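You operate a simulated robot arm through the tools that you are given. There is no shell and no other tool.

The job below is to be done with a simulated two-armed robot. You get a single attempt, and the scene is never put back.

Task
Pick up the grey tube from the near end of the sample bench with one hand, pass it to the other hand and put it on the top of the drier bench.

The check looks at the end state, three seconds after you hand in, the way a careful person would. Anything else that was tipped, shoved, dropped, spilled or broken makes it a failure.

Robot
Two 6-joint arms with two-finger grippers on one trunk, on a base that moves. Base frame: it is fixed to the floor where the robot stands at the start and does not move with it; the origin is under the middle of the robot, x ahead of it, y to its left, z up. Units: cm, degrees, N and s.
The left shoulder is at the start at [3, 17.8, 88.8], the right one opposite. With the tool pointing down near the work surface each hand reaches from about 10 to 84 cm from the robot's upright axis, wherever it stands, measured 20 degrees to its own side. Places, roughly: grey tube [-200, -25, 75]; top of the drier bench (29x18 cm) [98, -208, 80]. Payload 2.54 kg a hand.
The tool frame of a hand sits at the grasp point between the pads (the TCP): z along the fingers, y along the line on which they close. The tips reach 3 cm beyond it. The gripper opens to 11.6 cm; its body begins 9.5 cm behind the TCP.
Orientation is that of the tool frame in the base frame, as a unit quaternion [x, y, z, w]. With the fingers straight down and closing along the base's y, the tool's x points along the base's -x, its y along +y and its z along -z.

Tools
- The arms move only by the tool play_rows. It takes "left_series", "right_series" or both (then of equal length, played together; a hand with none holds still); each is a list that holds one entry, the list of rows, each a list of 7 numbers: the shift along the tool's x, y, z in cm, then the turn, a rotation vector about the tool's x, y, z in degrees, then the gripper command, from -1 (fully open) to 1 (shut), values between in proportion. In form: [[[x, y, z, rx, ry, rz, claw], ...]]. A call has 1 to 20 rows; each row shifts and turns the commanded pose from where the row before left it, along the tool's axes as they then stand. A row lasts 0.2 s, in which the tool goes at most 5 cm and 8.6 degrees; a call with a longer step from one row to the next is refused whole, and so is a gripper value outside its range. A pose out of reach is approached as far as the arm can. The call stops where the force on the tool passes 40 N (or 10 N more than at its start, if that is more) or the arm is blocked; 0.2 s more then pass. Each finger travels about 15.3 cm/s and halts on what it meets, pressing with about 44 N; the grip force reading is that of the motor and also rises with nothing between the fingers. The clock runs only during rows and for 0.2 s after the last one: add rows that do not move to give the fingers time. It gives the time, the measured TCP pose, the force on the tool (base axes), the opening and the grip force at its end, in the units of the frame above (readings bear some noise), with the torque about the TCP (base axes, N m) and any sound that the robot's microphone picked up.
- Cameras (640 x 400 px; columns grow to the right, rows downward): "scene" is now at [5.51, 1.11, 162.54]; the picture's right is [0.13, -0.99, 0.00], its down [-0.61, -0.08, -0.79] and it looks along [0.79, 0.10, -0.61] (base axes); focal length 276 px, centre (320, 200). "left" rides on the left gripper at [6.9, 1.5, -12.2] in its tool frame; the picture's right is [-0.21, 0.98, 0.00], its down [-0.83, -0.18, -0.53] and it looks along [-0.52, -0.11, 0.85] (tool axes); focal length 251 px, centre (320, 200). "right" rides on the right gripper at [6.9, -1.5, -12.2] in its tool frame; the picture's right is [0.21, 0.98, 0.00], its down [-0.83, 0.18, -0.53] and it looks along [-0.52, 0.11, 0.85] (tool axes); focal length 251 px, centre (320, 200). There is no depth. A picture from a camera that has moved, and an enlarged one, comes with that camera's place and axes in the base frame and with its lens.
- capture(camera): a new picture of that camera. No time passes.
- raise_lower(by): moves the trunk up (or, below 0, down) by that many cm; the arms and the scene camera ride with it, the base frame stays. It gives what a move gives, with no picture.
- drive_base(legs): drives the robot by 1 to 6 legs, each [ahead, left, turn to the left] in cm, cm and degrees, along the robot's own axes; the way and the turn of a leg run together, so that a leg with both is an arc; at most 150 cm and 180 degrees a leg. The arms and the cameras ride along, it lands a little off, and it stops where it bumps. It gives what a move gives.
- head_to(pan, tilt): turns the head with the scene camera to pan (to the left, within 143 degrees either way) and tilt (down, from -29 to 69), counted from straight ahead of the robot. It gives what a move gives.
- close_up(camera, box): a new picture of the part [left, top, right, bottom] of that camera's present view, enlarged. No time passes.
- finish_job(): hands the job in; it is judged then, once.

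Nothing tells you exact positions but the pictures and the camera data. Unless the task says otherwise, let go and move clear before handing in.

The tools are called as a command line: name --argument value ..., lists and objects as JSON in quotes. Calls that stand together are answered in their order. play_rows: Moves the arms, as the interface text tells. Its arguments: {"type":"object","properties":{"left_series":{"type":"array","items":{"type":"array","items":{"type":"array","items":{"type":"number"}}}},"right_series":{"type":"array","items":{"type":"array","items":{"type":"array","items":{"type":"number"}}}}},"required":[]} The other tools are called the same way: raise_lower (by) moves the trunk up or down; drive_base (legs) drives the base; head_to (pan, tilt) turns the head that bears the scene camera; capture (camera) takes a picture; close_up (camera, box) takes an enlarged picture of a part of a camera's view; finish_job () hands the job in.

At the start:

```text
t: 0.0
left_tcp_pos: [44.5, 18.25, 104.7]
left_orientation: [0.0, 1.0, 0.001, 0.0]
left_ft_force: [-0.3, -0.1, -0.5]
left_ft_torque: [0.0, 0.04, -0.02]
left_finger_gap: 11.61
left_grip_force: 0.1
right_tcp_pos: [48.72, -22.14, 102.48]
right_orientation: [0.0, 1.0, -0.001, 0.0]
right_ft_force: [-0.3, 0.1, 0.1]
right_ft_torque: [-0.02, -0.01, 0.01]
right_finger_gap: 11.61
right_grip_force: 0.1
trunk travel left (down, up): [-10.0, 44.0]
robot x, y, heading: [-0.06, 0.48, -0.1]
head pan, tilt (commanded): [7.3, 37.7]
```

scene: 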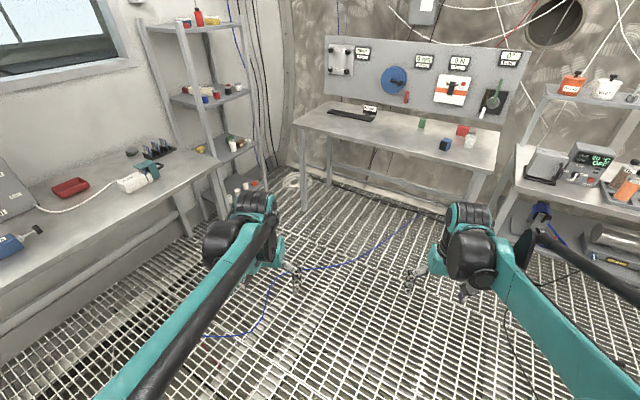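
right: 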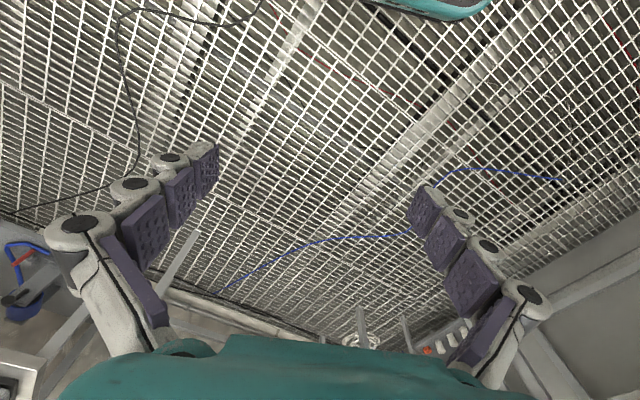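
left: 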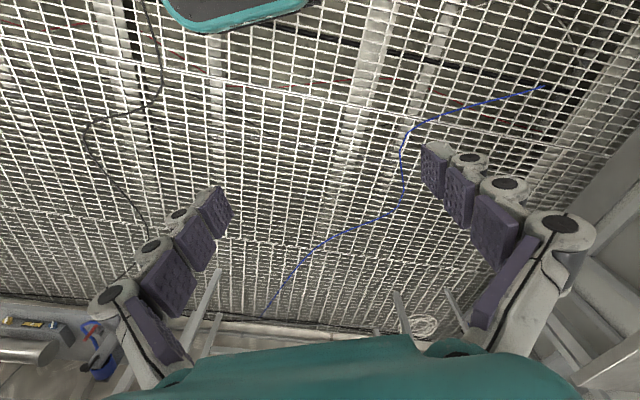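

I see a lab with benches along the walls ahead; the tube should be behind me at about [-200, -25, 75] and the drier bench to my right front. I'll look around with the head before moving anything.

head_to --pan 140 --tilt 30

capture --camera "scene"

head_to --pan -140 --tilt 30

capture --camera "scene"

head_to --pan -70 --tilt 30

capture --camera "scene"

```text
t: 2.1
left_tcp_pos: [44.63, 18.23, 104.49]
left_orientation: [0.0, 1.0, 0.0, 0.0]
left_ft_force: [0.0, 0.1, 0.0]
left_ft_torque: [0.02, 0.03, 0.0]
left_finger_gap: 11.61
left_grip_force: 0.1
right_tcp_pos: [48.89, -22.29, 102.5]
right_orientation: [0.0, 1.0, 0.0, 0.0]
right_ft_force: [0.2, -0.9, -0.2]
right_ft_torque: [0.03, 0.0, 0.0]
right_finger_gap: 11.61
right_grip_force: 0.2
trunk travel left (down, up): [-10.0, 44.0]
robot x, y, heading: [0.25, -0.1, -0.4]
head pan, tilt (commanded): [140.0, 30.0]
```

```text
taken
camera scene: at [-10.0, 5.84, 163.73], right [0.64, 0.77, 0.0], down [0.38, -0.32, -0.87], along [-0.66, 0.56, -0.5], focal length 276 px, centre (320, 200)
```

scene: 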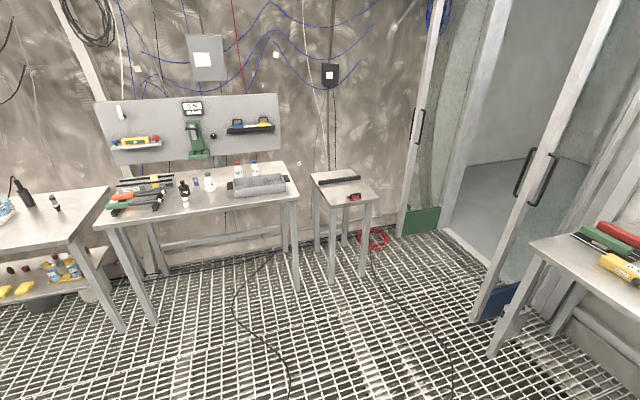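

```text
t: 6.0
left_tcp_pos: [44.52, 18.49, 104.53]
left_orientation: [0.0, 1.0, 0.0, 0.0]
left_ft_force: [-0.7, -0.3, 0.6]
left_ft_torque: [0.01, -0.02, 0.02]
left_finger_gap: 11.61
left_grip_force: 0.2
right_tcp_pos: [48.86, -22.23, 102.49]
right_orientation: [0.0, 1.0, 0.001, -0.001]
right_ft_force: [0.2, -0.3, -0.1]
right_ft_torque: [0.02, 0.0, -0.01]
right_finger_gap: 11.59
right_grip_force: 0.1
trunk travel left (down, up): [-10.0, 44.0]
robot x, y, heading: [0.15, 0.57, -0.1]
head pan, tilt (commanded): [-140.0, 30.0]
```

```text
taken
camera scene: at [-10.0, -5.8, 163.73], right [-0.64, 0.77, 0.0], down [0.38, 0.32, -0.87], along [-0.66, -0.56, -0.5], focal length 276 px, centre (320, 200)
```

scene: 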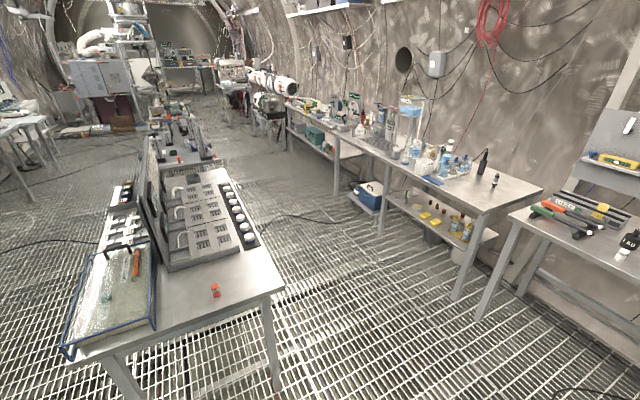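

```text
t: 7.4
left_tcp_pos: [44.57, 18.47, 104.63]
left_orientation: [0.0, 1.0, 0.001, 0.0]
left_ft_force: [0.2, 0.5, -0.3]
left_ft_torque: [-0.01, 0.0, 0.03]
left_finger_gap: 11.62
left_grip_force: 0.0
right_tcp_pos: [48.74, -22.17, 102.36]
right_orientation: [-0.001, 1.0, -0.001, 0.0]
right_ft_force: [-0.1, 0.5, -0.3]
right_ft_torque: [-0.01, 0.03, 0.01]
right_finger_gap: 11.61
right_grip_force: 0.3
trunk travel left (down, up): [-10.0, 44.0]
robot x, y, heading: [0.22, 0.27, -0.1]
head pan, tilt (commanded): [-70.0, 30.0]
```

```text
taken
camera scene: at [0.01, -8.48, 163.73], right [-0.94, -0.34, 0.0], down [-0.17, 0.47, -0.87], along [0.3, -0.81, -0.5], focal length 276 px, centre (320, 200)
```

scene: 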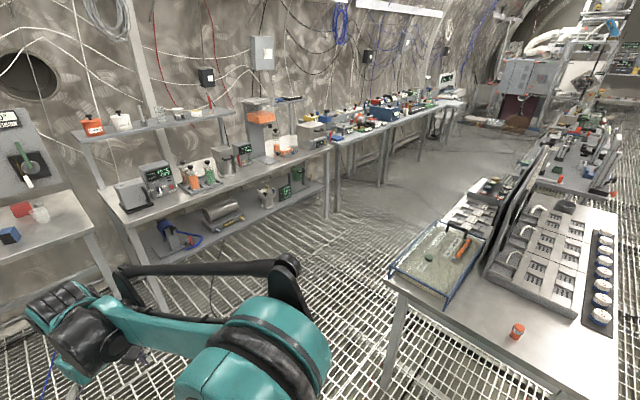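

The point for the tube falls on the near end of the long bench behind me; the drier bench is at my right. I'll zoom on both.

close_up --camera "scene" --box '[90, 80, 350, 242]'

head_to --pan -140 --tilt 30

close_up --camera "scene" --box '[390, 100, 640, 256]'

close_up --camera "scene" --box '[420, 130, 560, 217]'

```text
2.46 times, centred on (220, 161) of scene
camera zoom: at [0.01, -8.48, 163.73], right [-0.94, -0.34, 0.0], down [-0.17, 0.47, -0.87], along [0.3, -0.81, -0.5], focal length 680 px, centre (566, 296)
```

zoom: 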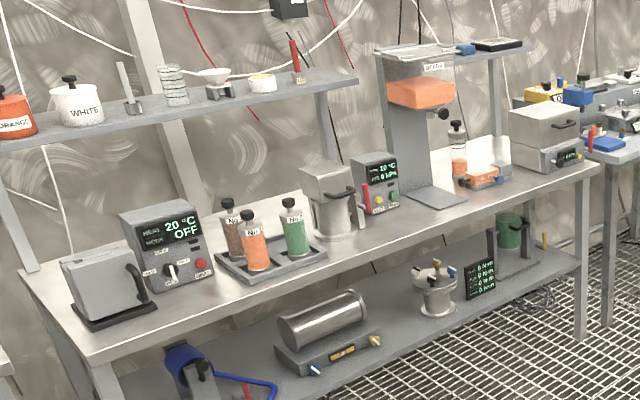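

```text
t: 8.8
left_tcp_pos: [44.55, 18.4, 104.63]
left_orientation: [0.0, 1.0, 0.0, 0.0]
left_ft_force: [-0.8, -0.8, -0.5]
left_ft_torque: [0.02, -0.01, 0.0]
left_finger_gap: 11.6
left_grip_force: 0.1
right_tcp_pos: [48.93, -22.31, 102.55]
right_orientation: [0.0, 1.0, 0.0, 0.0]
right_ft_force: [-0.6, 0.3, 0.2]
right_ft_torque: [0.01, -0.02, -0.02]
right_finger_gap: 11.61
right_grip_force: 0.1
trunk travel left (down, up): [-10.0, 44.0]
robot x, y, heading: [0.12, 0.12, 0.0]
head pan, tilt (commanded): [-140.0, 30.0]
```

```text
2.56 times, centred on (515, 178) of scene
camera zoom: at [-10.0, -5.8, 163.73], right [-0.64, 0.77, 0.0], down [0.38, 0.32, -0.87], along [-0.66, -0.56, -0.5], focal length 707 px, centre (-179, 256)
```

zoom: 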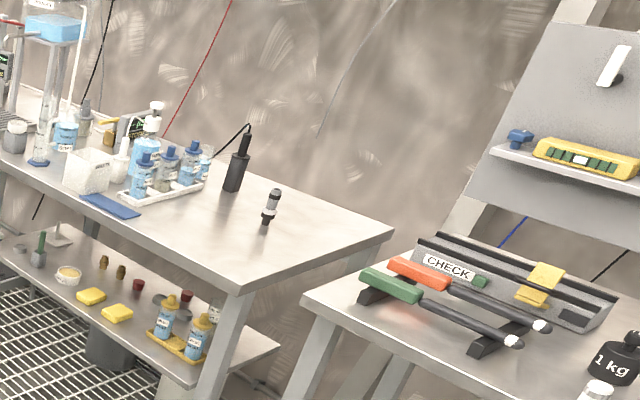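

```text
4.57 times, centred on (490, 174) of scene
camera zoom: at [-10.0, -5.8, 163.73], right [-0.64, 0.77, 0.0], down [0.38, 0.32, -0.87], along [-0.66, -0.56, -0.5], focal length 1262 px, centre (-457, 321)
```

zoom: 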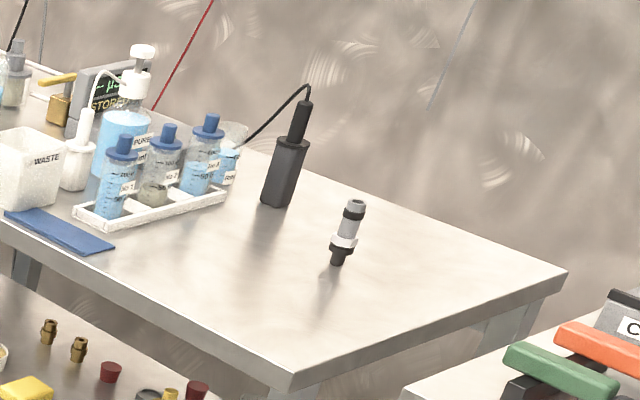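

The grey tube stands alone near the end of the sample bench, upright on a narrow black foot (about 11 cm tall). Before driving I'll check the left side for clearance and look at my own base.

head_to --pan 70 --tilt 35

capture --camera "scene"

head_to --pan 0 --tilt 69

capture --camera "scene"

```text
t: 11.9
left_tcp_pos: [44.48, 18.39, 104.58]
left_orientation: [0.0, 1.0, -0.001, 0.001]
left_ft_force: [-0.5, -0.2, -0.1]
left_ft_torque: [0.01, 0.01, 0.01]
left_finger_gap: 11.6
left_grip_force: 0.0
right_tcp_pos: [48.76, -22.18, 102.49]
right_orientation: [0.0, 1.0, 0.0, 0.0]
right_ft_force: [1.0, -0.2, -0.1]
right_ft_torque: [-0.02, 0.0, 0.0]
right_finger_gap: 11.59
right_grip_force: 0.0
trunk travel left (down, up): [-10.0, 44.0]
robot x, y, heading: [0.22, 0.56, -0.0]
head pan, tilt (commanded): [70.0, 35.0]
```

```text
taken
camera scene: at [-0.06, 8.29, 162.95], right [0.94, -0.34, 0.0], down [-0.2, -0.54, -0.82], along [0.28, 0.77, -0.57], focal length 276 px, centre (320, 200)
```

scene: 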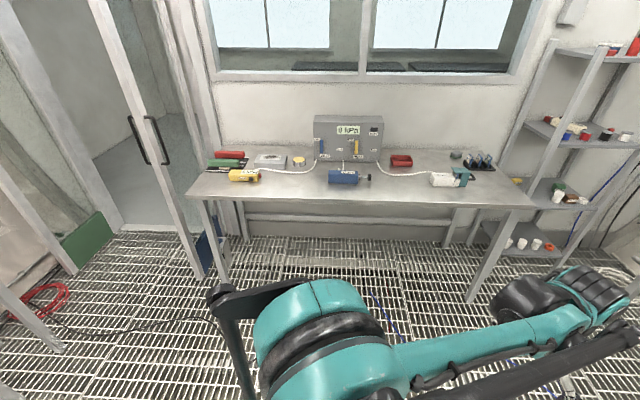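

```text
t: 13.3
left_tcp_pos: [44.53, 18.46, 104.65]
left_orientation: [0.0, 1.0, 0.0, 0.0]
left_ft_force: [-0.6, -0.7, -0.2]
left_ft_torque: [0.0, -0.02, 0.0]
left_finger_gap: 11.62
left_grip_force: 0.0
right_tcp_pos: [48.77, -22.23, 102.41]
right_orientation: [0.0, 1.0, -0.001, 0.0]
right_ft_force: [0.4, 0.6, 0.5]
right_ft_torque: [-0.04, 0.02, 0.0]
right_finger_gap: 11.63
right_grip_force: 0.0
trunk travel left (down, up): [-10.0, 44.0]
robot x, y, heading: [0.3, -0.1, 0.0]
head pan, tilt (commanded): [0.0, 68.8]
```

```text
taken
camera scene: at [2.52, 0.02, 158.58], right [0.0, -1.0, 0.0], down [-0.93, 0.0, -0.36], along [0.36, 0.0, -0.93], focal length 276 px, centre (320, 200)
```

scene: 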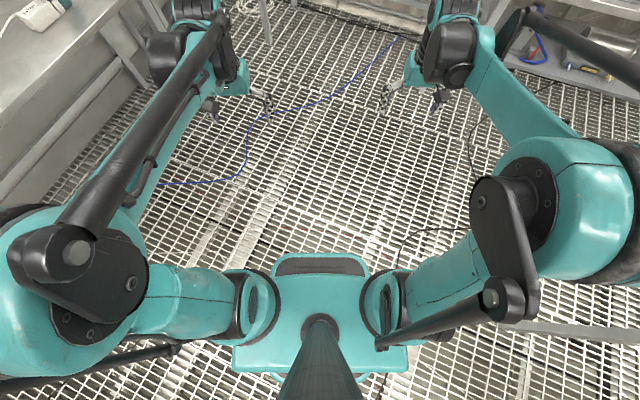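

The base is compact and the floor is open on the left side. I'll turn left in place to face the sample bench, then look again.

drive_base --legs '[[0, 0, 159]]'

head_to --pan 20 --tilt 25

capture --camera "scene"

close_up --camera "scene" --box '[220, 120, 420, 245]'

```text
t: 20.1
left_tcp_pos: [-48.17, 0.0, 104.58]
left_orientation: [0.981, -0.194, 0.0, 0.0]
left_ft_force: [0.0, 0.3, 0.4]
left_ft_torque: [0.0, 0.01, -0.03]
left_finger_gap: 11.6
left_grip_force: 0.1
right_tcp_pos: [-36.64, 39.14, 102.55]
right_orientation: [0.981, -0.194, 0.001, -0.001]
right_ft_force: [0.4, -0.4, -0.5]
right_ft_torque: [-0.01, -0.01, -0.01]
right_finger_gap: 11.61
right_grip_force: 0.1
trunk travel left (down, up): [-10.0, 44.0]
robot x, y, heading: [-0.15, -0.22, 157.5]
head pan, tilt (commanded): [0.0, 68.8]
```

```text
t: 21.2
left_tcp_pos: [-48.2, 0.03, 104.6]
left_orientation: [0.981, -0.195, 0.0, 0.0]
left_ft_force: [0.1, 0.7, -0.2]
left_ft_torque: [0.0, -0.03, -0.01]
left_finger_gap: 11.61
left_grip_force: 0.1
right_tcp_pos: [-36.6, 39.15, 102.47]
right_orientation: [0.981, -0.194, 0.0, 0.0]
right_ft_force: [-0.2, -0.2, 0.2]
right_ft_torque: [0.01, 0.0, 0.03]
right_finger_gap: 11.6
right_grip_force: 0.1
trunk travel left (down, up): [-10.0, 44.0]
robot x, y, heading: [0.05, -0.14, 157.6]
head pan, tilt (commanded): [20.0, 25.0]
```

```text
taken
camera scene: at [-6.55, -0.72, 164.52], right [0.04, 1.0, 0.0], down [0.42, -0.02, -0.91], along [-0.91, 0.04, -0.42], focal length 276 px, centre (320, 200)
```

scene: 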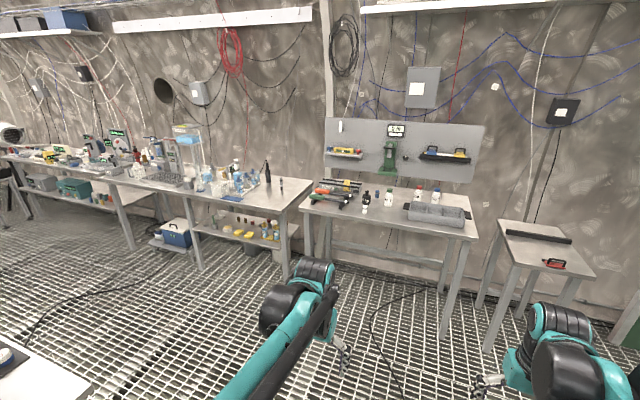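

```text
3.20 times, centred on (320, 182) of scene
camera zoom: at [-6.55, -0.72, 164.52], right [0.04, 1.0, 0.0], down [0.42, -0.02, -0.91], along [-0.91, 0.04, -0.42], focal length 884 px, centre (320, 256)
```

zoom: 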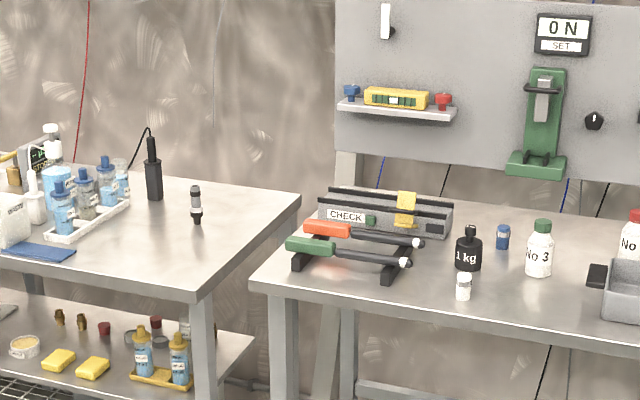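

The bench top is about z 70, with the tube near (-231, -25). I'll drive ahead, strafe left to stand square in front of the tube at a safe distance, and look again.

drive_base --legs '[[90, 0, 0], [0, 100, 0], [0, 0, 7]]'

head_to --pan 0 --tilt 35

capture --camera "scene"

```text
t: 31.3
left_tcp_pos: [-168.28, -64.96, 104.76]
left_orientation: [0.992, -0.129, 0.001, 0.0]
left_ft_force: [0.4, 0.5, -0.3]
left_ft_torque: [0.02, 0.03, 0.02]
left_finger_gap: 11.57
left_grip_force: 0.1
right_tcp_pos: [-162.15, -24.47, 102.53]
right_orientation: [0.992, -0.129, 0.0, 0.001]
right_ft_force: [0.3, -0.1, -0.2]
right_ft_torque: [0.01, 0.0, -0.01]
right_finger_gap: 11.59
right_grip_force: 0.1
trunk travel left (down, up): [-10.0, 44.0]
robot x, y, heading: [-120.37, -58.79, 165.2]
head pan, tilt (commanded): [20.0, 25.0]
```

```text
t: 32.2
left_tcp_pos: [-168.42, -64.93, 104.54]
left_orientation: [0.992, -0.128, 0.001, 0.0]
left_ft_force: [1.0, -0.2, -0.6]
left_ft_torque: [0.0, 0.0, -0.01]
left_finger_gap: 11.61
left_grip_force: 0.1
right_tcp_pos: [-162.14, -24.63, 102.54]
right_orientation: [0.992, -0.129, -0.001, -0.001]
right_ft_force: [0.7, 0.5, 0.7]
right_ft_torque: [-0.01, 0.04, 0.03]
right_finger_gap: 11.64
right_grip_force: 0.1
trunk travel left (down, up): [-10.0, 44.0]
robot x, y, heading: [-120.8, -58.08, 165.3]
head pan, tilt (commanded): [0.0, 35.0]
```

```text
taken
camera scene: at [-126.28, -56.97, 162.95], right [0.25, 0.97, 0.0], down [0.55, -0.15, -0.82], along [-0.79, 0.21, -0.57], focal length 276 px, centre (320, 200)
```

scene: 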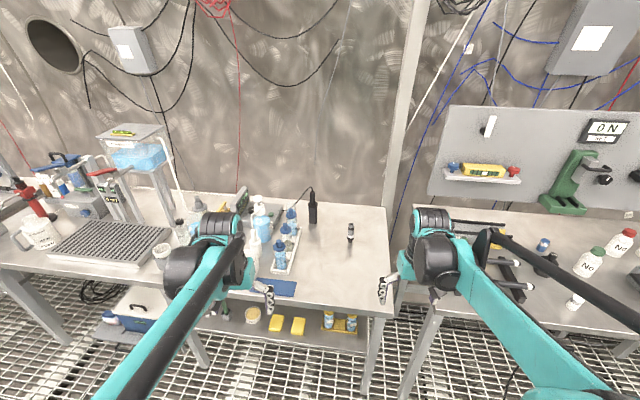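

close_up --camera "scene" --box '[290, 180, 410, 255]'

close_up --camera "scene" --box '[220, 160, 460, 310]'

```text
5.33 times, centred on (350, 218) of scene
camera zoom: at [-126.28, -56.97, 162.95], right [0.25, 0.97, 0.0], down [0.55, -0.15, -0.82], along [-0.79, 0.21, -0.57], focal length 1473 px, centre (160, 107)
```

zoom: 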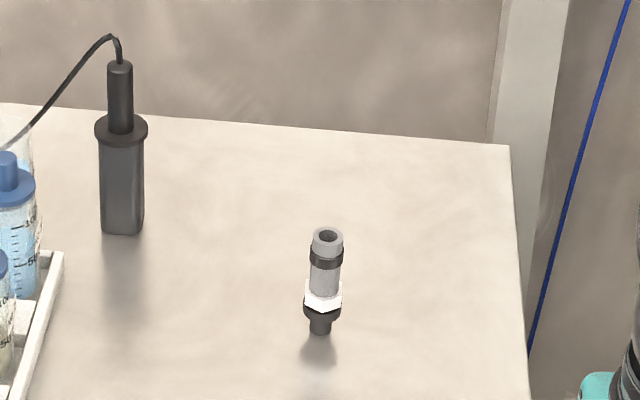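

```text
2.67 times, centred on (340, 235) of scene
camera zoom: at [-126.28, -56.97, 162.95], right [0.25, 0.97, 0.0], down [0.55, -0.15, -0.82], along [-0.79, 0.21, -0.57], focal length 736 px, centre (267, 107)
```

zoom: 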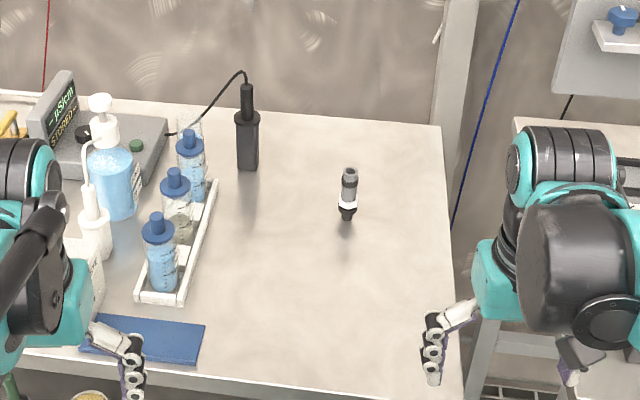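

Triangulating both views puts the tube's foot at about (-207, -22.5) with the bench top at z≈80; the tube is about 10 cm tall and 2.5–3 cm wide. I'll check my gripper finger dimensions with the hand camera before planning the grasp.

capture --camera "right"

close_up --camera "right" --box '[380, 160, 600, 300]'

close_up --camera "scene" --box '[370, 190, 530, 310]'

```text
taken
camera right: at [-154.96, -24.84, 114.71], right [-0.04, -1.0, 0.0], down [-0.84, 0.04, 0.53], along [-0.53, 0.02, -0.85], focal length 251 px, centre (320, 200)
```

right: 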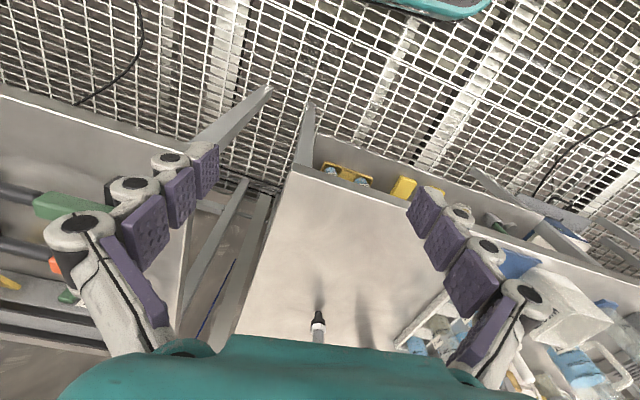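

```text
2.86 times, centred on (490, 230) of right
camera zoom: at [-154.96, -24.84, 114.71], right [-0.04, -1.0, 0.0], down [-0.84, 0.04, 0.53], along [-0.53, 0.02, -0.85], focal length 718 px, centre (-166, 114)
```

zoom: 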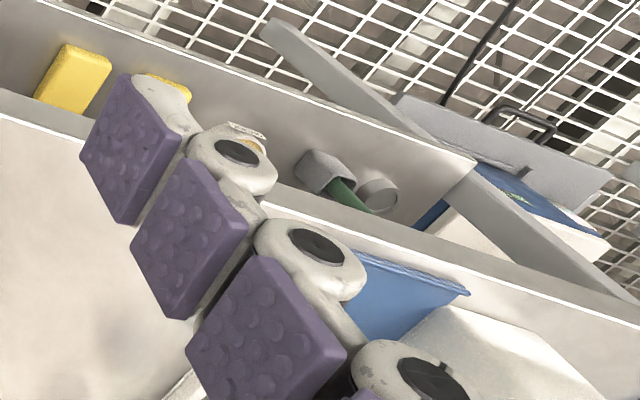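

```text
3.33 times, centred on (450, 250) of scene
camera zoom: at [-126.28, -56.97, 162.95], right [0.25, 0.97, 0.0], down [0.55, -0.15, -0.82], along [-0.79, 0.21, -0.57], focal length 920 px, centre (-113, 33)
```

zoom: 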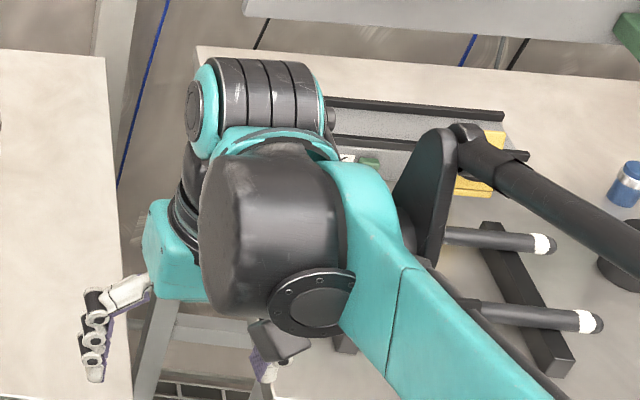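

Tube foot at about (-207, -22.5, 80). Plan: right hand picks it low with fingers tilted forward-down, left hand takes it from above later. First I pull the left hand back and up away from the bottles, then edge in closer to the bench.

play_rows --left_series '[[[3, 0, -3, 0, 0, 0, -1], [3, 0, -3, 0, 0, 0, -1], [3, 0, -3, 0, 0, 0, -1], [3, 0, -3, 0, 0, 0, -1]]]'

drive_base --legs '[[22.5, -7.5, 0]]'

head_to --pan 0 --tilt 45

capture --camera "scene"

capture --camera "right"

```text
t: 33.2
left_tcp_pos: [-156.53, -67.96, 116.71]
left_orientation: [0.992, -0.129, -0.001, 0.0]
left_ft_force: [0.0, -0.2, -0.1]
left_ft_torque: [-0.01, 0.03, -0.03]
left_finger_gap: 11.58
left_grip_force: 0.2
right_tcp_pos: [-161.94, -24.5, 102.53]
right_orientation: [0.992, -0.129, 0.0, 0.0]
right_ft_force: [0.3, -1.0, -0.2]
right_ft_torque: [-0.01, -0.01, -0.01]
right_finger_gap: 11.58
right_grip_force: 0.0
trunk travel left (down, up): [-10.0, 44.0]
robot x, y, heading: [-120.38, -58.72, 165.3]
head pan, tilt (commanded): [0.0, 35.0]
```

```text
t: 34.9
left_tcp_pos: [-176.84, -54.69, 116.71]
left_orientation: [0.992, -0.128, -0.001, 0.001]
left_ft_force: [-0.6, 0.3, 0.1]
left_ft_torque: [0.01, -0.05, -0.03]
left_finger_gap: 11.6
left_grip_force: 0.0
right_tcp_pos: [-182.23, -11.55, 102.34]
right_orientation: [0.992, -0.128, 0.001, 0.0]
right_ft_force: [-0.8, 0.1, -0.4]
right_ft_torque: [-0.05, 0.01, -0.01]
right_finger_gap: 11.62
right_grip_force: 0.1
trunk travel left (down, up): [-10.0, 44.0]
robot x, y, heading: [-140.86, -45.17, 165.4]
head pan, tilt (commanded): [0.0, 35.0]
```

```text
t: 35.6
left_tcp_pos: [-176.77, -54.81, 116.7]
left_orientation: [0.992, -0.128, 0.0, 0.0]
left_ft_force: [-0.4, -0.2, 1.2]
left_ft_torque: [-0.01, 0.01, 0.0]
left_finger_gap: 11.61
left_grip_force: 0.1
right_tcp_pos: [-182.2, -11.66, 102.39]
right_orientation: [0.992, -0.128, 0.0, -0.001]
right_ft_force: [-0.3, 0.3, 0.5]
right_ft_torque: [0.01, -0.01, 0.0]
right_finger_gap: 11.62
right_grip_force: 0.1
trunk travel left (down, up): [-10.0, 44.0]
robot x, y, heading: [-140.88, -45.06, 165.4]
head pan, tilt (commanded): [0.0, 45.0]
```

```text
taken
camera scene: at [-145.66, -44.09, 161.47], right [0.25, 0.97, 0.0], down [0.68, -0.18, -0.71], along [-0.68, 0.18, -0.71], focal length 276 px, centre (320, 200)
```

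scene: 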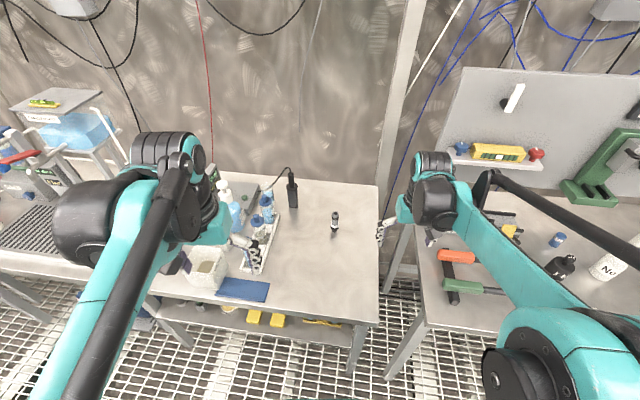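

```text
taken
camera right: at [-175.04, -11.82, 114.71], right [-0.04, -1.0, 0.0], down [-0.84, 0.03, 0.53], along [-0.53, 0.02, -0.85], focal length 251 px, centre (320, 200)
```

right: 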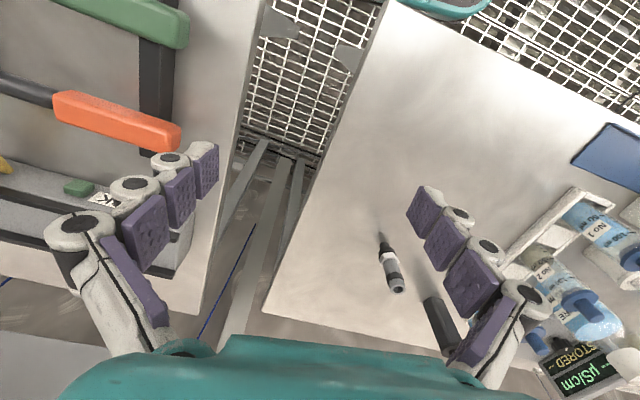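

Now both the scene camera and the right hand camera see the tube. I'll take close-ups from both for accurate triangulation.

close_up --camera "scene" --box '[285, 185, 381, 245]'

close_up --camera "right" --box '[340, 220, 436, 300]'

```text
6.67 times, centred on (333, 215) of scene
camera zoom: at [-145.66, -44.09, 161.47], right [0.25, 0.97, 0.0], down [0.68, -0.18, -0.71], along [-0.68, 0.18, -0.71], focal length 1841 px, centre (233, 100)
```

zoom: 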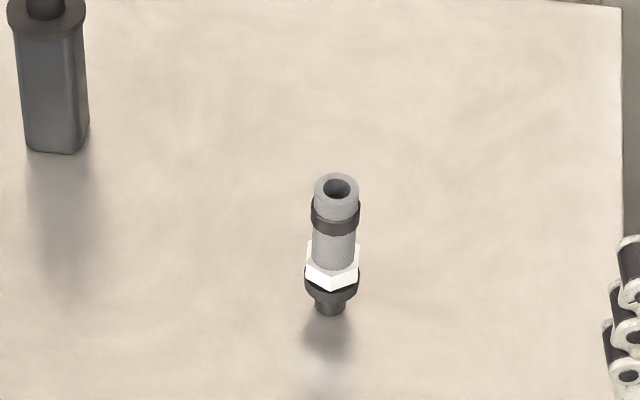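

```text
5.00 times, centred on (388, 260) of right
camera zoom: at [-175.04, -11.82, 114.71], right [-0.04, -1.0, 0.0], down [-0.84, 0.03, 0.53], along [-0.53, 0.02, -0.85], focal length 1257 px, centre (-20, -100)
```

zoom: 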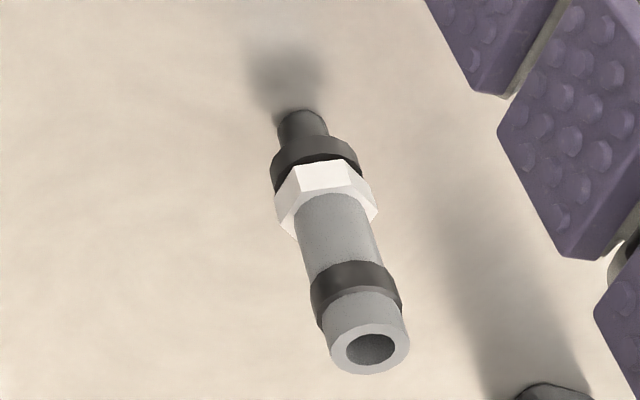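

Triangulation: tube axis at about (-208, -22.3), top z≈89.2, bench z≈79. I'll now turn the right hand left 40° and tilt its fingers to 35° below horizontal, in free air above the bench.

play_rows --right_series '[[[0, 0, 0, 0, 0, -8, -1], [0, 0, 0, 0, 0, -8, -1], [0, 0, 0, 0, 0, -8, -1], [0, 0, 0, 0, 0, -8, -1], [0, 0, 0, 0, 0, -8, -1], [0, 0, 0, 0, -7.86, 0, -1], [0, 0, 0, 0, -7.86, 0, -1], [0, 0, 0, 0, -7.86, 0, -1], [0, 0, 0, 0, -7.86, 0, -1], [0, 0, 0, 0, -7.86, 0, -1], [0, 0, 0, 0, -7.86, 0, -1], [0, 0, 0, 0, -7.86, 0, -1], [0, 0, 0, 0, 0, 0, -1]]]'

capture --camera "scene"

capture --camera "right"

```text
t: 38.5
left_tcp_pos: [-176.76, -54.88, 116.73]
left_orientation: [0.992, -0.128, -0.001, -0.001]
left_ft_force: [1.1, -0.1, -0.6]
left_ft_torque: [0.0, 0.0, -0.03]
left_finger_gap: 11.6
left_grip_force: 0.0
right_tcp_pos: [-182.13, -11.59, 102.54]
right_orientation: [0.865, 0.194, -0.451, 0.1]
right_ft_force: [0.1, 0.0, 0.3]
right_ft_torque: [0.0, -0.03, -0.01]
right_finger_gap: 11.6
right_grip_force: 0.1
trunk travel left (down, up): [-10.0, 44.0]
robot x, y, heading: [-140.49, -45.5, 165.3]
head pan, tilt (commanded): [0.0, 45.0]
```

```text
taken
camera scene: at [-145.67, -44.12, 161.47], right [0.25, 0.97, 0.0], down [0.68, -0.18, -0.71], along [-0.68, 0.18, -0.71], focal length 276 px, centre (320, 200)
```

scene: 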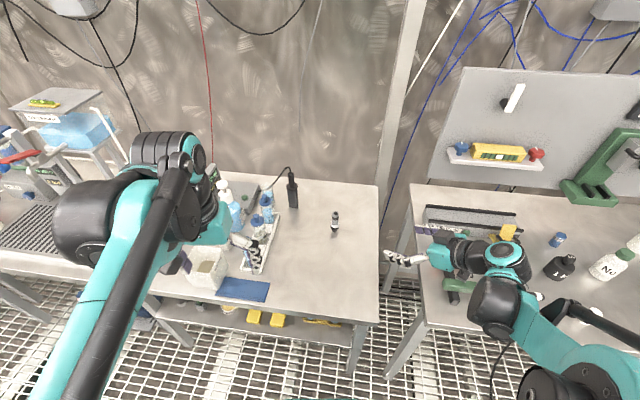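

```text
taken
camera right: at [-170.12, -4.23, 103.85], right [0.53, -0.83, -0.18], down [0.05, -0.18, 0.98], along [-0.85, -0.53, -0.06], focal length 251 px, centre (320, 200)
```

right: 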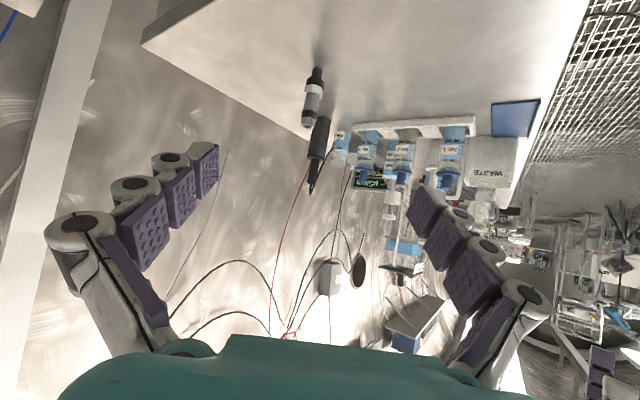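

The hand reached the tilted pose and its camera sees the tube straight between the fingers. I'll advance along the tool axis to a pre-grasp about 15 cm short of the tube.

play_rows --right_series '[[[0, -0.28, 3.7, 0, 0, 0, -1], [0, -0.28, 3.7, 0, 0, 0, -1], [0, -0.28, 3.7, 0, 0, 0, -1], [0, -0.28, 3.7, 0, 0, 0, -1], [0, -0.28, 3.7, 0, 0, 0, -1], [0, 0, 0, 0, 0, 0, -1]]]'

capture --camera "right"

close_up --camera "right" --box '[220, 0, 412, 160]'

close_up --camera "scene" --box '[285, 185, 445, 285]'

```text
t: 39.9
left_tcp_pos: [-176.56, -54.85, 116.69]
left_orientation: [0.992, -0.128, 0.001, -0.001]
left_ft_force: [0.2, 0.4, -0.4]
left_ft_torque: [-0.03, 0.03, -0.02]
left_finger_gap: 11.6
left_grip_force: 0.1
right_tcp_pos: [-196.41, -16.75, 91.94]
right_orientation: [0.866, 0.193, -0.451, 0.1]
right_ft_force: [0.0, 0.2, 0.3]
right_ft_torque: [0.02, -0.01, -0.02]
right_finger_gap: 11.6
right_grip_force: 0.0
trunk travel left (down, up): [-10.0, 44.0]
robot x, y, heading: [-140.73, -45.08, 165.2]
head pan, tilt (commanded): [0.0, 45.0]
```

```text
taken
camera right: at [-184.43, -9.46, 93.28], right [0.53, -0.83, -0.18], down [0.05, -0.18, 0.98], along [-0.85, -0.53, -0.06], focal length 251 px, centre (320, 200)
```

right: 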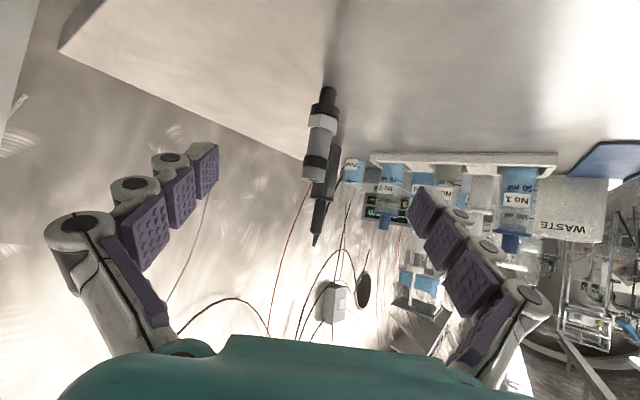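

```text
2.50 times, centred on (316, 80) of right
camera zoom: at [-184.43, -9.46, 93.28], right [0.53, -0.83, -0.18], down [0.05, -0.18, 0.98], along [-0.85, -0.53, -0.06], focal length 629 px, centre (330, 500)
```

zoom: 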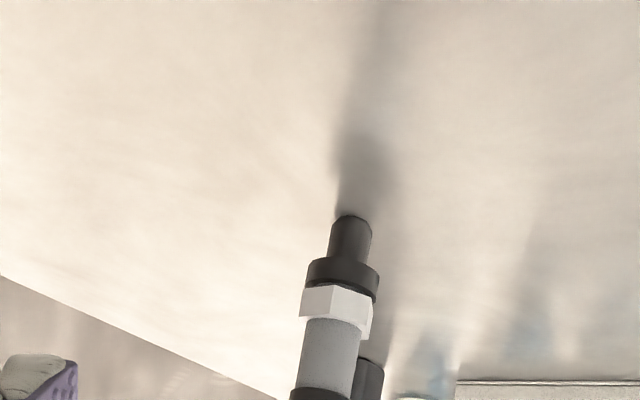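

```text
4.00 times, centred on (365, 235) of scene
camera zoom: at [-145.59, -44.09, 161.47], right [0.25, 0.97, 0.0], down [0.68, -0.18, -0.71], along [-0.68, 0.18, -0.71], focal length 1104 px, centre (140, 60)
```

zoom: 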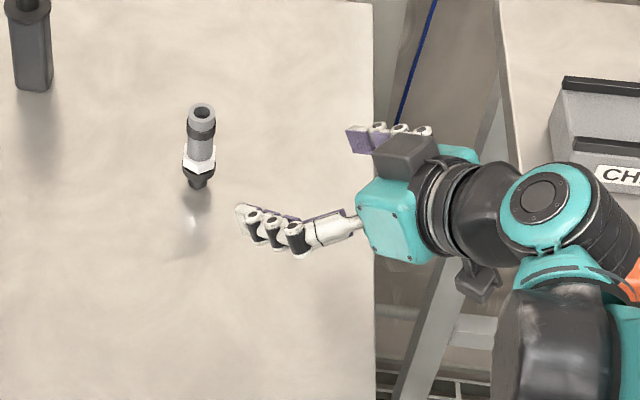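

The tube is centred between the fingers to about 0.2 cm. I'll advance 10 cm and re-check before the last stretch.

play_rows --right_series '[[[0, 0.07, 3.3, 0, 0, 0, -1], [0, 0.07, 3.3, 0, 0, 0, -1], [0, 0.08, 3.4, 0, 0, 0, -1], [0, 0, 0, 0, 0, 0, -1]]]'

capture --camera "right"

close_up --camera "scene" --box '[285, 185, 445, 285]'

```text
t: 40.9
left_tcp_pos: [-176.67, -54.93, 116.78]
left_orientation: [0.992, -0.127, 0.0, 0.0]
left_ft_force: [0.8, 0.1, -0.1]
left_ft_torque: [-0.02, 0.01, 0.0]
left_finger_gap: 11.61
left_grip_force: 0.0
right_tcp_pos: [-203.89, -20.53, 86.14]
right_orientation: [0.865, 0.194, -0.451, 0.102]
right_ft_force: [-0.5, -0.1, 0.9]
right_ft_torque: [0.01, 0.02, 0.01]
right_finger_gap: 11.59
right_grip_force: 0.0
trunk travel left (down, up): [-10.0, 44.0]
robot x, y, heading: [-140.42, -45.49, 165.2]
head pan, tilt (commanded): [0.0, 45.0]
```

```text
taken
camera right: at [-191.76, -13.2, 87.49], right [0.53, -0.83, -0.18], down [0.05, -0.18, 0.98], along [-0.85, -0.53, -0.06], focal length 251 px, centre (320, 200)
```

right: 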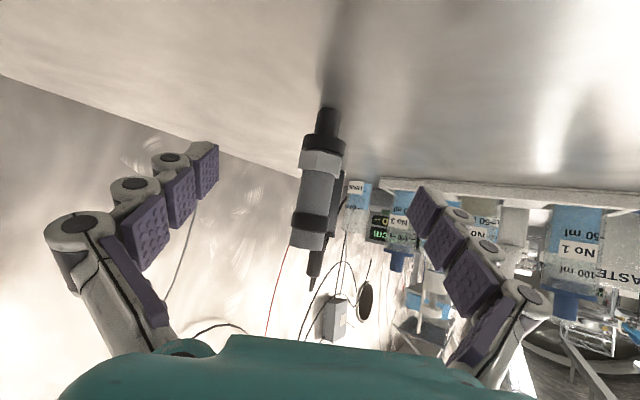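

```text
4.00 times, centred on (365, 235) of scene
camera zoom: at [-145.61, -44.08, 161.47], right [0.25, 0.97, 0.0], down [0.68, -0.18, -0.71], along [-0.68, 0.18, -0.71], focal length 1104 px, centre (140, 60)
```

zoom: 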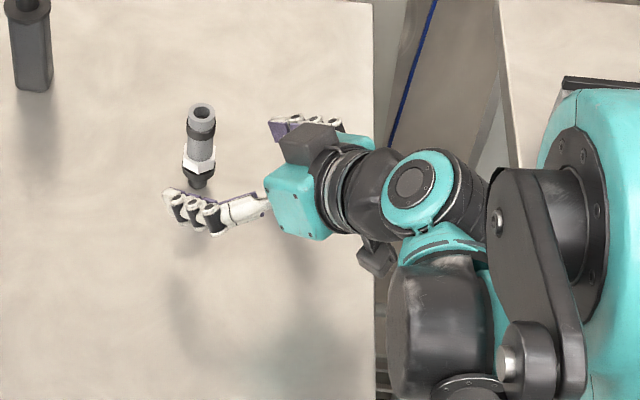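

Still centred within ~0.15 cm. I'll move the final ~5 cm so that the collar of the tube sits between the pads.

play_rows --right_series '[[[-0.08, 0.05, 1.8, 0, 0, 0, -1], [-0.08, 0.05, 1.8, 0, 0, 0, -1], [-0.08, 0.04, 1.6, 0, 0, 0, -1], [0, 0, 0, 0, 0, 0, -1]]]'

capture --camera "right"

close_up --camera "scene" --box '[285, 185, 445, 285]'

```text
t: 41.9
left_tcp_pos: [-176.65, -54.78, 116.7]
left_orientation: [0.992, -0.128, 0.0, 0.0]
left_ft_force: [-1.1, 0.2, -1.3]
left_ft_torque: [0.03, 0.02, 0.01]
left_finger_gap: 11.6
left_grip_force: 0.0
right_tcp_pos: [-207.66, -22.48, 83.22]
right_orientation: [0.866, 0.195, -0.45, 0.101]
right_ft_force: [0.1, 0.1, 0.0]
right_ft_torque: [0.0, 0.03, 0.02]
right_finger_gap: 11.61
right_grip_force: 0.0
trunk travel left (down, up): [-10.0, 44.0]
robot x, y, heading: [-140.52, -45.46, 165.5]
head pan, tilt (commanded): [0.0, 45.0]
```

```text
taken
camera right: at [-195.68, -15.11, 84.73], right [0.53, -0.83, -0.18], down [0.04, -0.18, 0.98], along [-0.85, -0.53, -0.06], focal length 251 px, centre (320, 200)
```

right: 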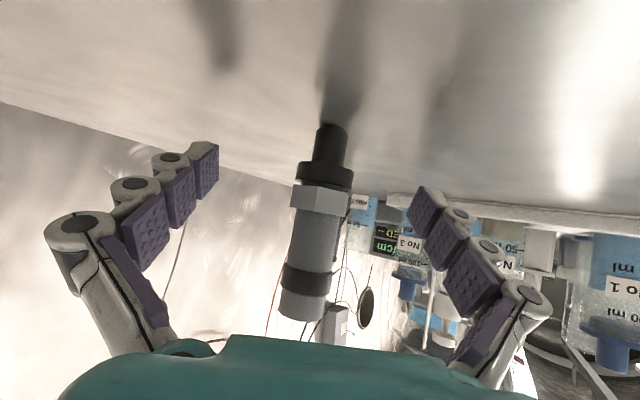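

```text
4.00 times, centred on (365, 235) of scene
camera zoom: at [-145.66, -44.08, 161.47], right [0.25, 0.97, 0.0], down [0.68, -0.18, -0.71], along [-0.68, 0.18, -0.71], focal length 1104 px, centre (140, 60)
```

zoom: 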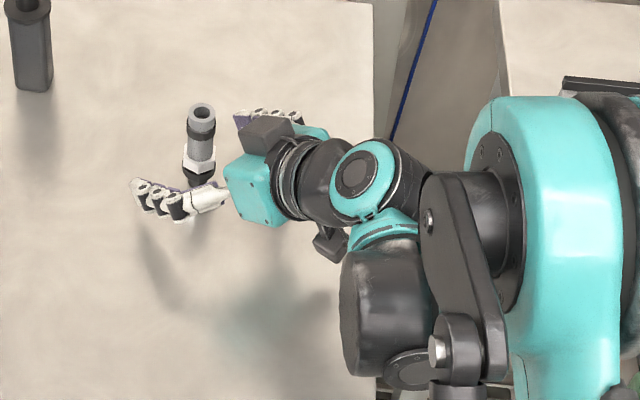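

The flange/collar is right at the grasp point. I'll close partway to verify centring before gripping.

play_rows --right_series '[[[0, 0, 0, 0, 0, 0, -0.4], [0, 0, 0, 0, 0, 0, 0.1], [0, 0, 0, 0, 0, 0, 0.25], [0, 0, 0, 0, 0, 0, 0.25]]]'

capture --camera "right"

close_up --camera "scene" --box '[285, 185, 381, 245]'

```text
t: 42.9
left_tcp_pos: [-176.7, -54.77, 116.59]
left_orientation: [0.992, -0.128, -0.001, 0.0]
left_ft_force: [-0.2, 0.0, 0.0]
left_ft_torque: [0.0, 0.0, -0.01]
left_finger_gap: 11.61
left_grip_force: 0.1
right_tcp_pos: [-207.68, -22.45, 83.4]
right_orientation: [0.866, 0.194, -0.45, 0.1]
right_ft_force: [0.7, -0.5, 0.6]
right_ft_torque: [-0.01, -0.03, 0.0]
right_finger_gap: 4.33
right_grip_force: 0.0
trunk travel left (down, up): [-10.0, 44.0]
robot x, y, heading: [-140.63, -45.68, 165.5]
head pan, tilt (commanded): [0.0, 45.0]
```

```text
taken
camera right: at [-195.69, -15.11, 84.73], right [0.53, -0.83, -0.18], down [0.04, -0.18, 0.98], along [-0.85, -0.53, -0.06], focal length 251 px, centre (320, 200)
```

right: 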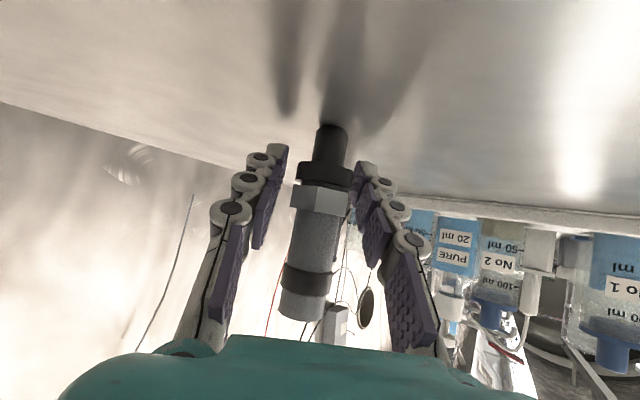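

```text
6.67 times, centred on (333, 215) of scene
camera zoom: at [-145.68, -44.08, 161.47], right [0.25, 0.97, 0.0], down [0.68, -0.18, -0.71], along [-0.68, 0.18, -0.71], focal length 1841 px, centre (233, 100)
```

zoom: 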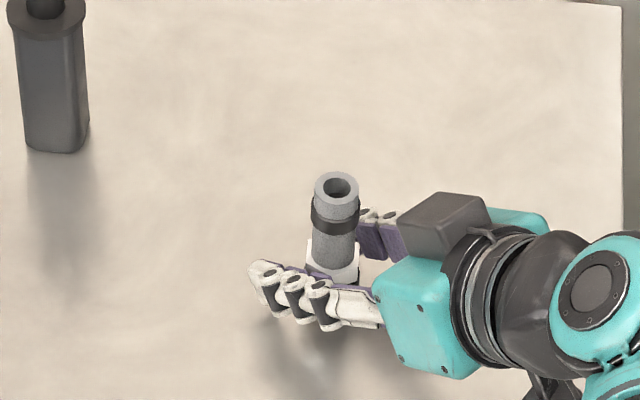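

The tube is within about 0.15 cm of centre. I'll nudge by that and close.

play_rows --right_series '[[[0, 0.13, 0, 0, 0, 0, 0.25], [0, 0, 0, 0, 0, 0, 0.4], [0, 0, 0, 0, 0, 0, 0.6], [0, 0, 0, 0, 0, 0, 1], [0, 0, 0, 0, 0, 0, 1], [0, 0, 0, 0, 0, 0, 1]]]'

capture --camera "right"

close_up --camera "scene" --box '[285, 185, 381, 245]'

```text
t: 44.2
left_tcp_pos: [-176.79, -54.89, 116.74]
left_orientation: [0.992, -0.128, 0.0, 0.0]
left_ft_force: [0.2, 0.0, 0.2]
left_ft_torque: [-0.03, 0.02, 0.01]
left_finger_gap: 11.61
left_grip_force: 0.0
right_tcp_pos: [-207.73, -22.52, 83.3]
right_orientation: [0.866, 0.194, -0.45, 0.101]
right_ft_force: [0.6, 0.1, 0.8]
right_ft_torque: [-0.03, 0.01, 0.04]
right_finger_gap: 2.78
right_grip_force: 43.7
trunk travel left (down, up): [-10.0, 44.0]
robot x, y, heading: [-140.44, -45.56, 165.4]
head pan, tilt (commanded): [0.0, 45.0]
```

```text
taken
camera right: at [-195.62, -15.24, 84.73], right [0.53, -0.83, -0.18], down [0.04, -0.18, 0.98], along [-0.85, -0.53, -0.06], focal length 251 px, centre (320, 200)
```

right: 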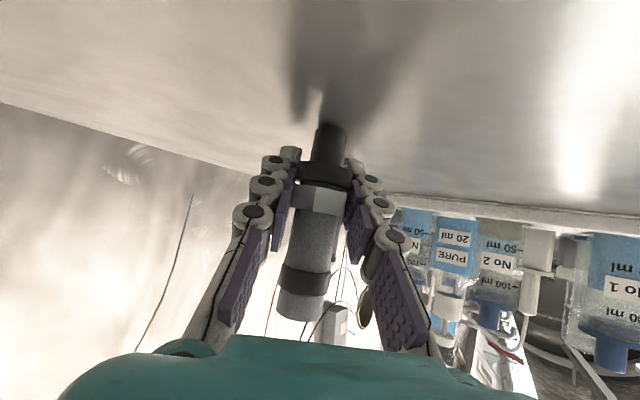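

```text
6.67 times, centred on (333, 215) of scene
camera zoom: at [-145.68, -44.09, 161.47], right [0.25, 0.97, 0.0], down [0.68, -0.18, -0.71], along [-0.68, 0.18, -0.71], focal length 1841 px, centre (233, 100)
```

zoom: 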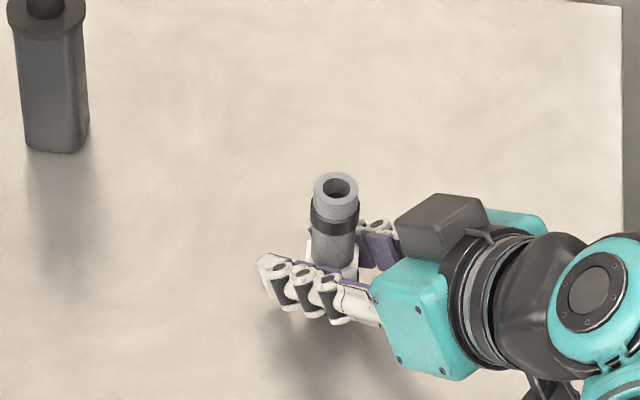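

Gripped at 2.78 cm with the tube still upright. Lifting straight up.

play_rows --right_series '[[[-0.82, 0, -0.57, 0, 0, 0, 1], [-1.64, 0, -1.14, 0, 0, 0, 1], [-2.46, 0, -1.72, 0, 0, 0, 1], [-2.46, 0, -1.72, 0, 0, 0, 1], [-2.46, 0, -1.72, 0, 0, 0, 1], [-2.46, 0, -1.72, 0, 0, 0, 1], [0, 0, 0, 0, 0, 0, 1]]]'

capture --camera "right"

capture --camera "scene"

```text
t: 45.9
left_tcp_pos: [-176.74, -54.86, 116.75]
left_orientation: [0.992, -0.127, 0.001, 0.0]
left_ft_force: [-0.2, 0.0, 1.2]
left_ft_torque: [0.03, 0.01, 0.0]
left_finger_gap: 11.61
left_grip_force: 0.1
right_tcp_pos: [-207.68, -22.51, 98.33]
right_orientation: [0.865, 0.194, -0.451, 0.101]
right_ft_force: [0.2, 0.0, -0.7]
right_ft_torque: [0.0, -0.02, -0.01]
right_finger_gap: 2.77
right_grip_force: 44.3
trunk travel left (down, up): [-10.0, 44.0]
robot x, y, heading: [-140.67, -45.35, 165.2]
head pan, tilt (commanded): [0.0, 45.0]
```

```text
taken
camera right: at [-195.62, -15.16, 99.71], right [0.53, -0.83, -0.18], down [0.04, -0.18, 0.98], along [-0.85, -0.53, -0.06], focal length 251 px, centre (320, 200)
```

right: 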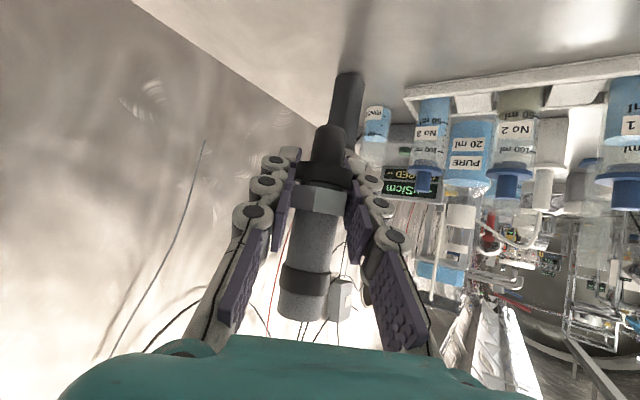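

```text
taken
camera scene: at [-145.72, -44.06, 161.46], right [0.25, 0.97, 0.0], down [0.68, -0.18, -0.71], along [-0.68, 0.18, -0.71], focal length 276 px, centre (320, 200)
```

scene: 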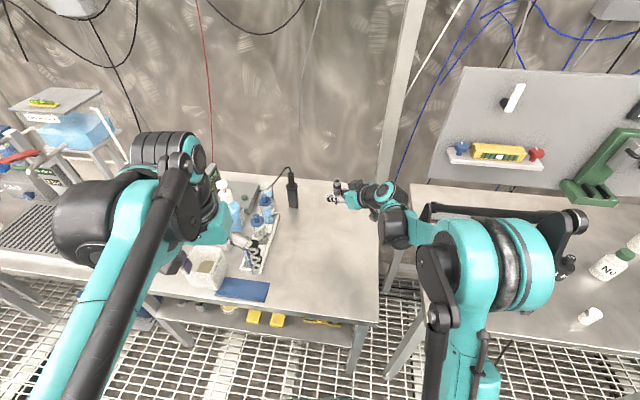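

The tube is off the bench and firmly held. I'll check the right bench where my right elbow passes to make sure nothing was disturbed.

close_up --camera "scene" --box '[440, 180, 640, 340]'

```text
2.50 times, centred on (540, 260) of scene
camera zoom: at [-145.72, -44.06, 161.46], right [0.25, 0.97, 0.0], down [0.68, -0.18, -0.71], along [-0.68, 0.18, -0.71], focal length 690 px, centre (-230, 50)
```

zoom: 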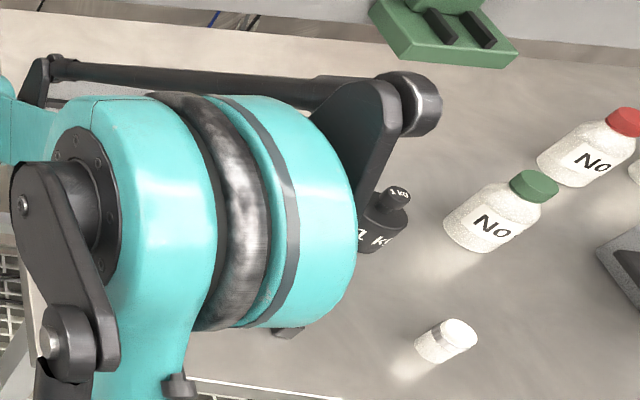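

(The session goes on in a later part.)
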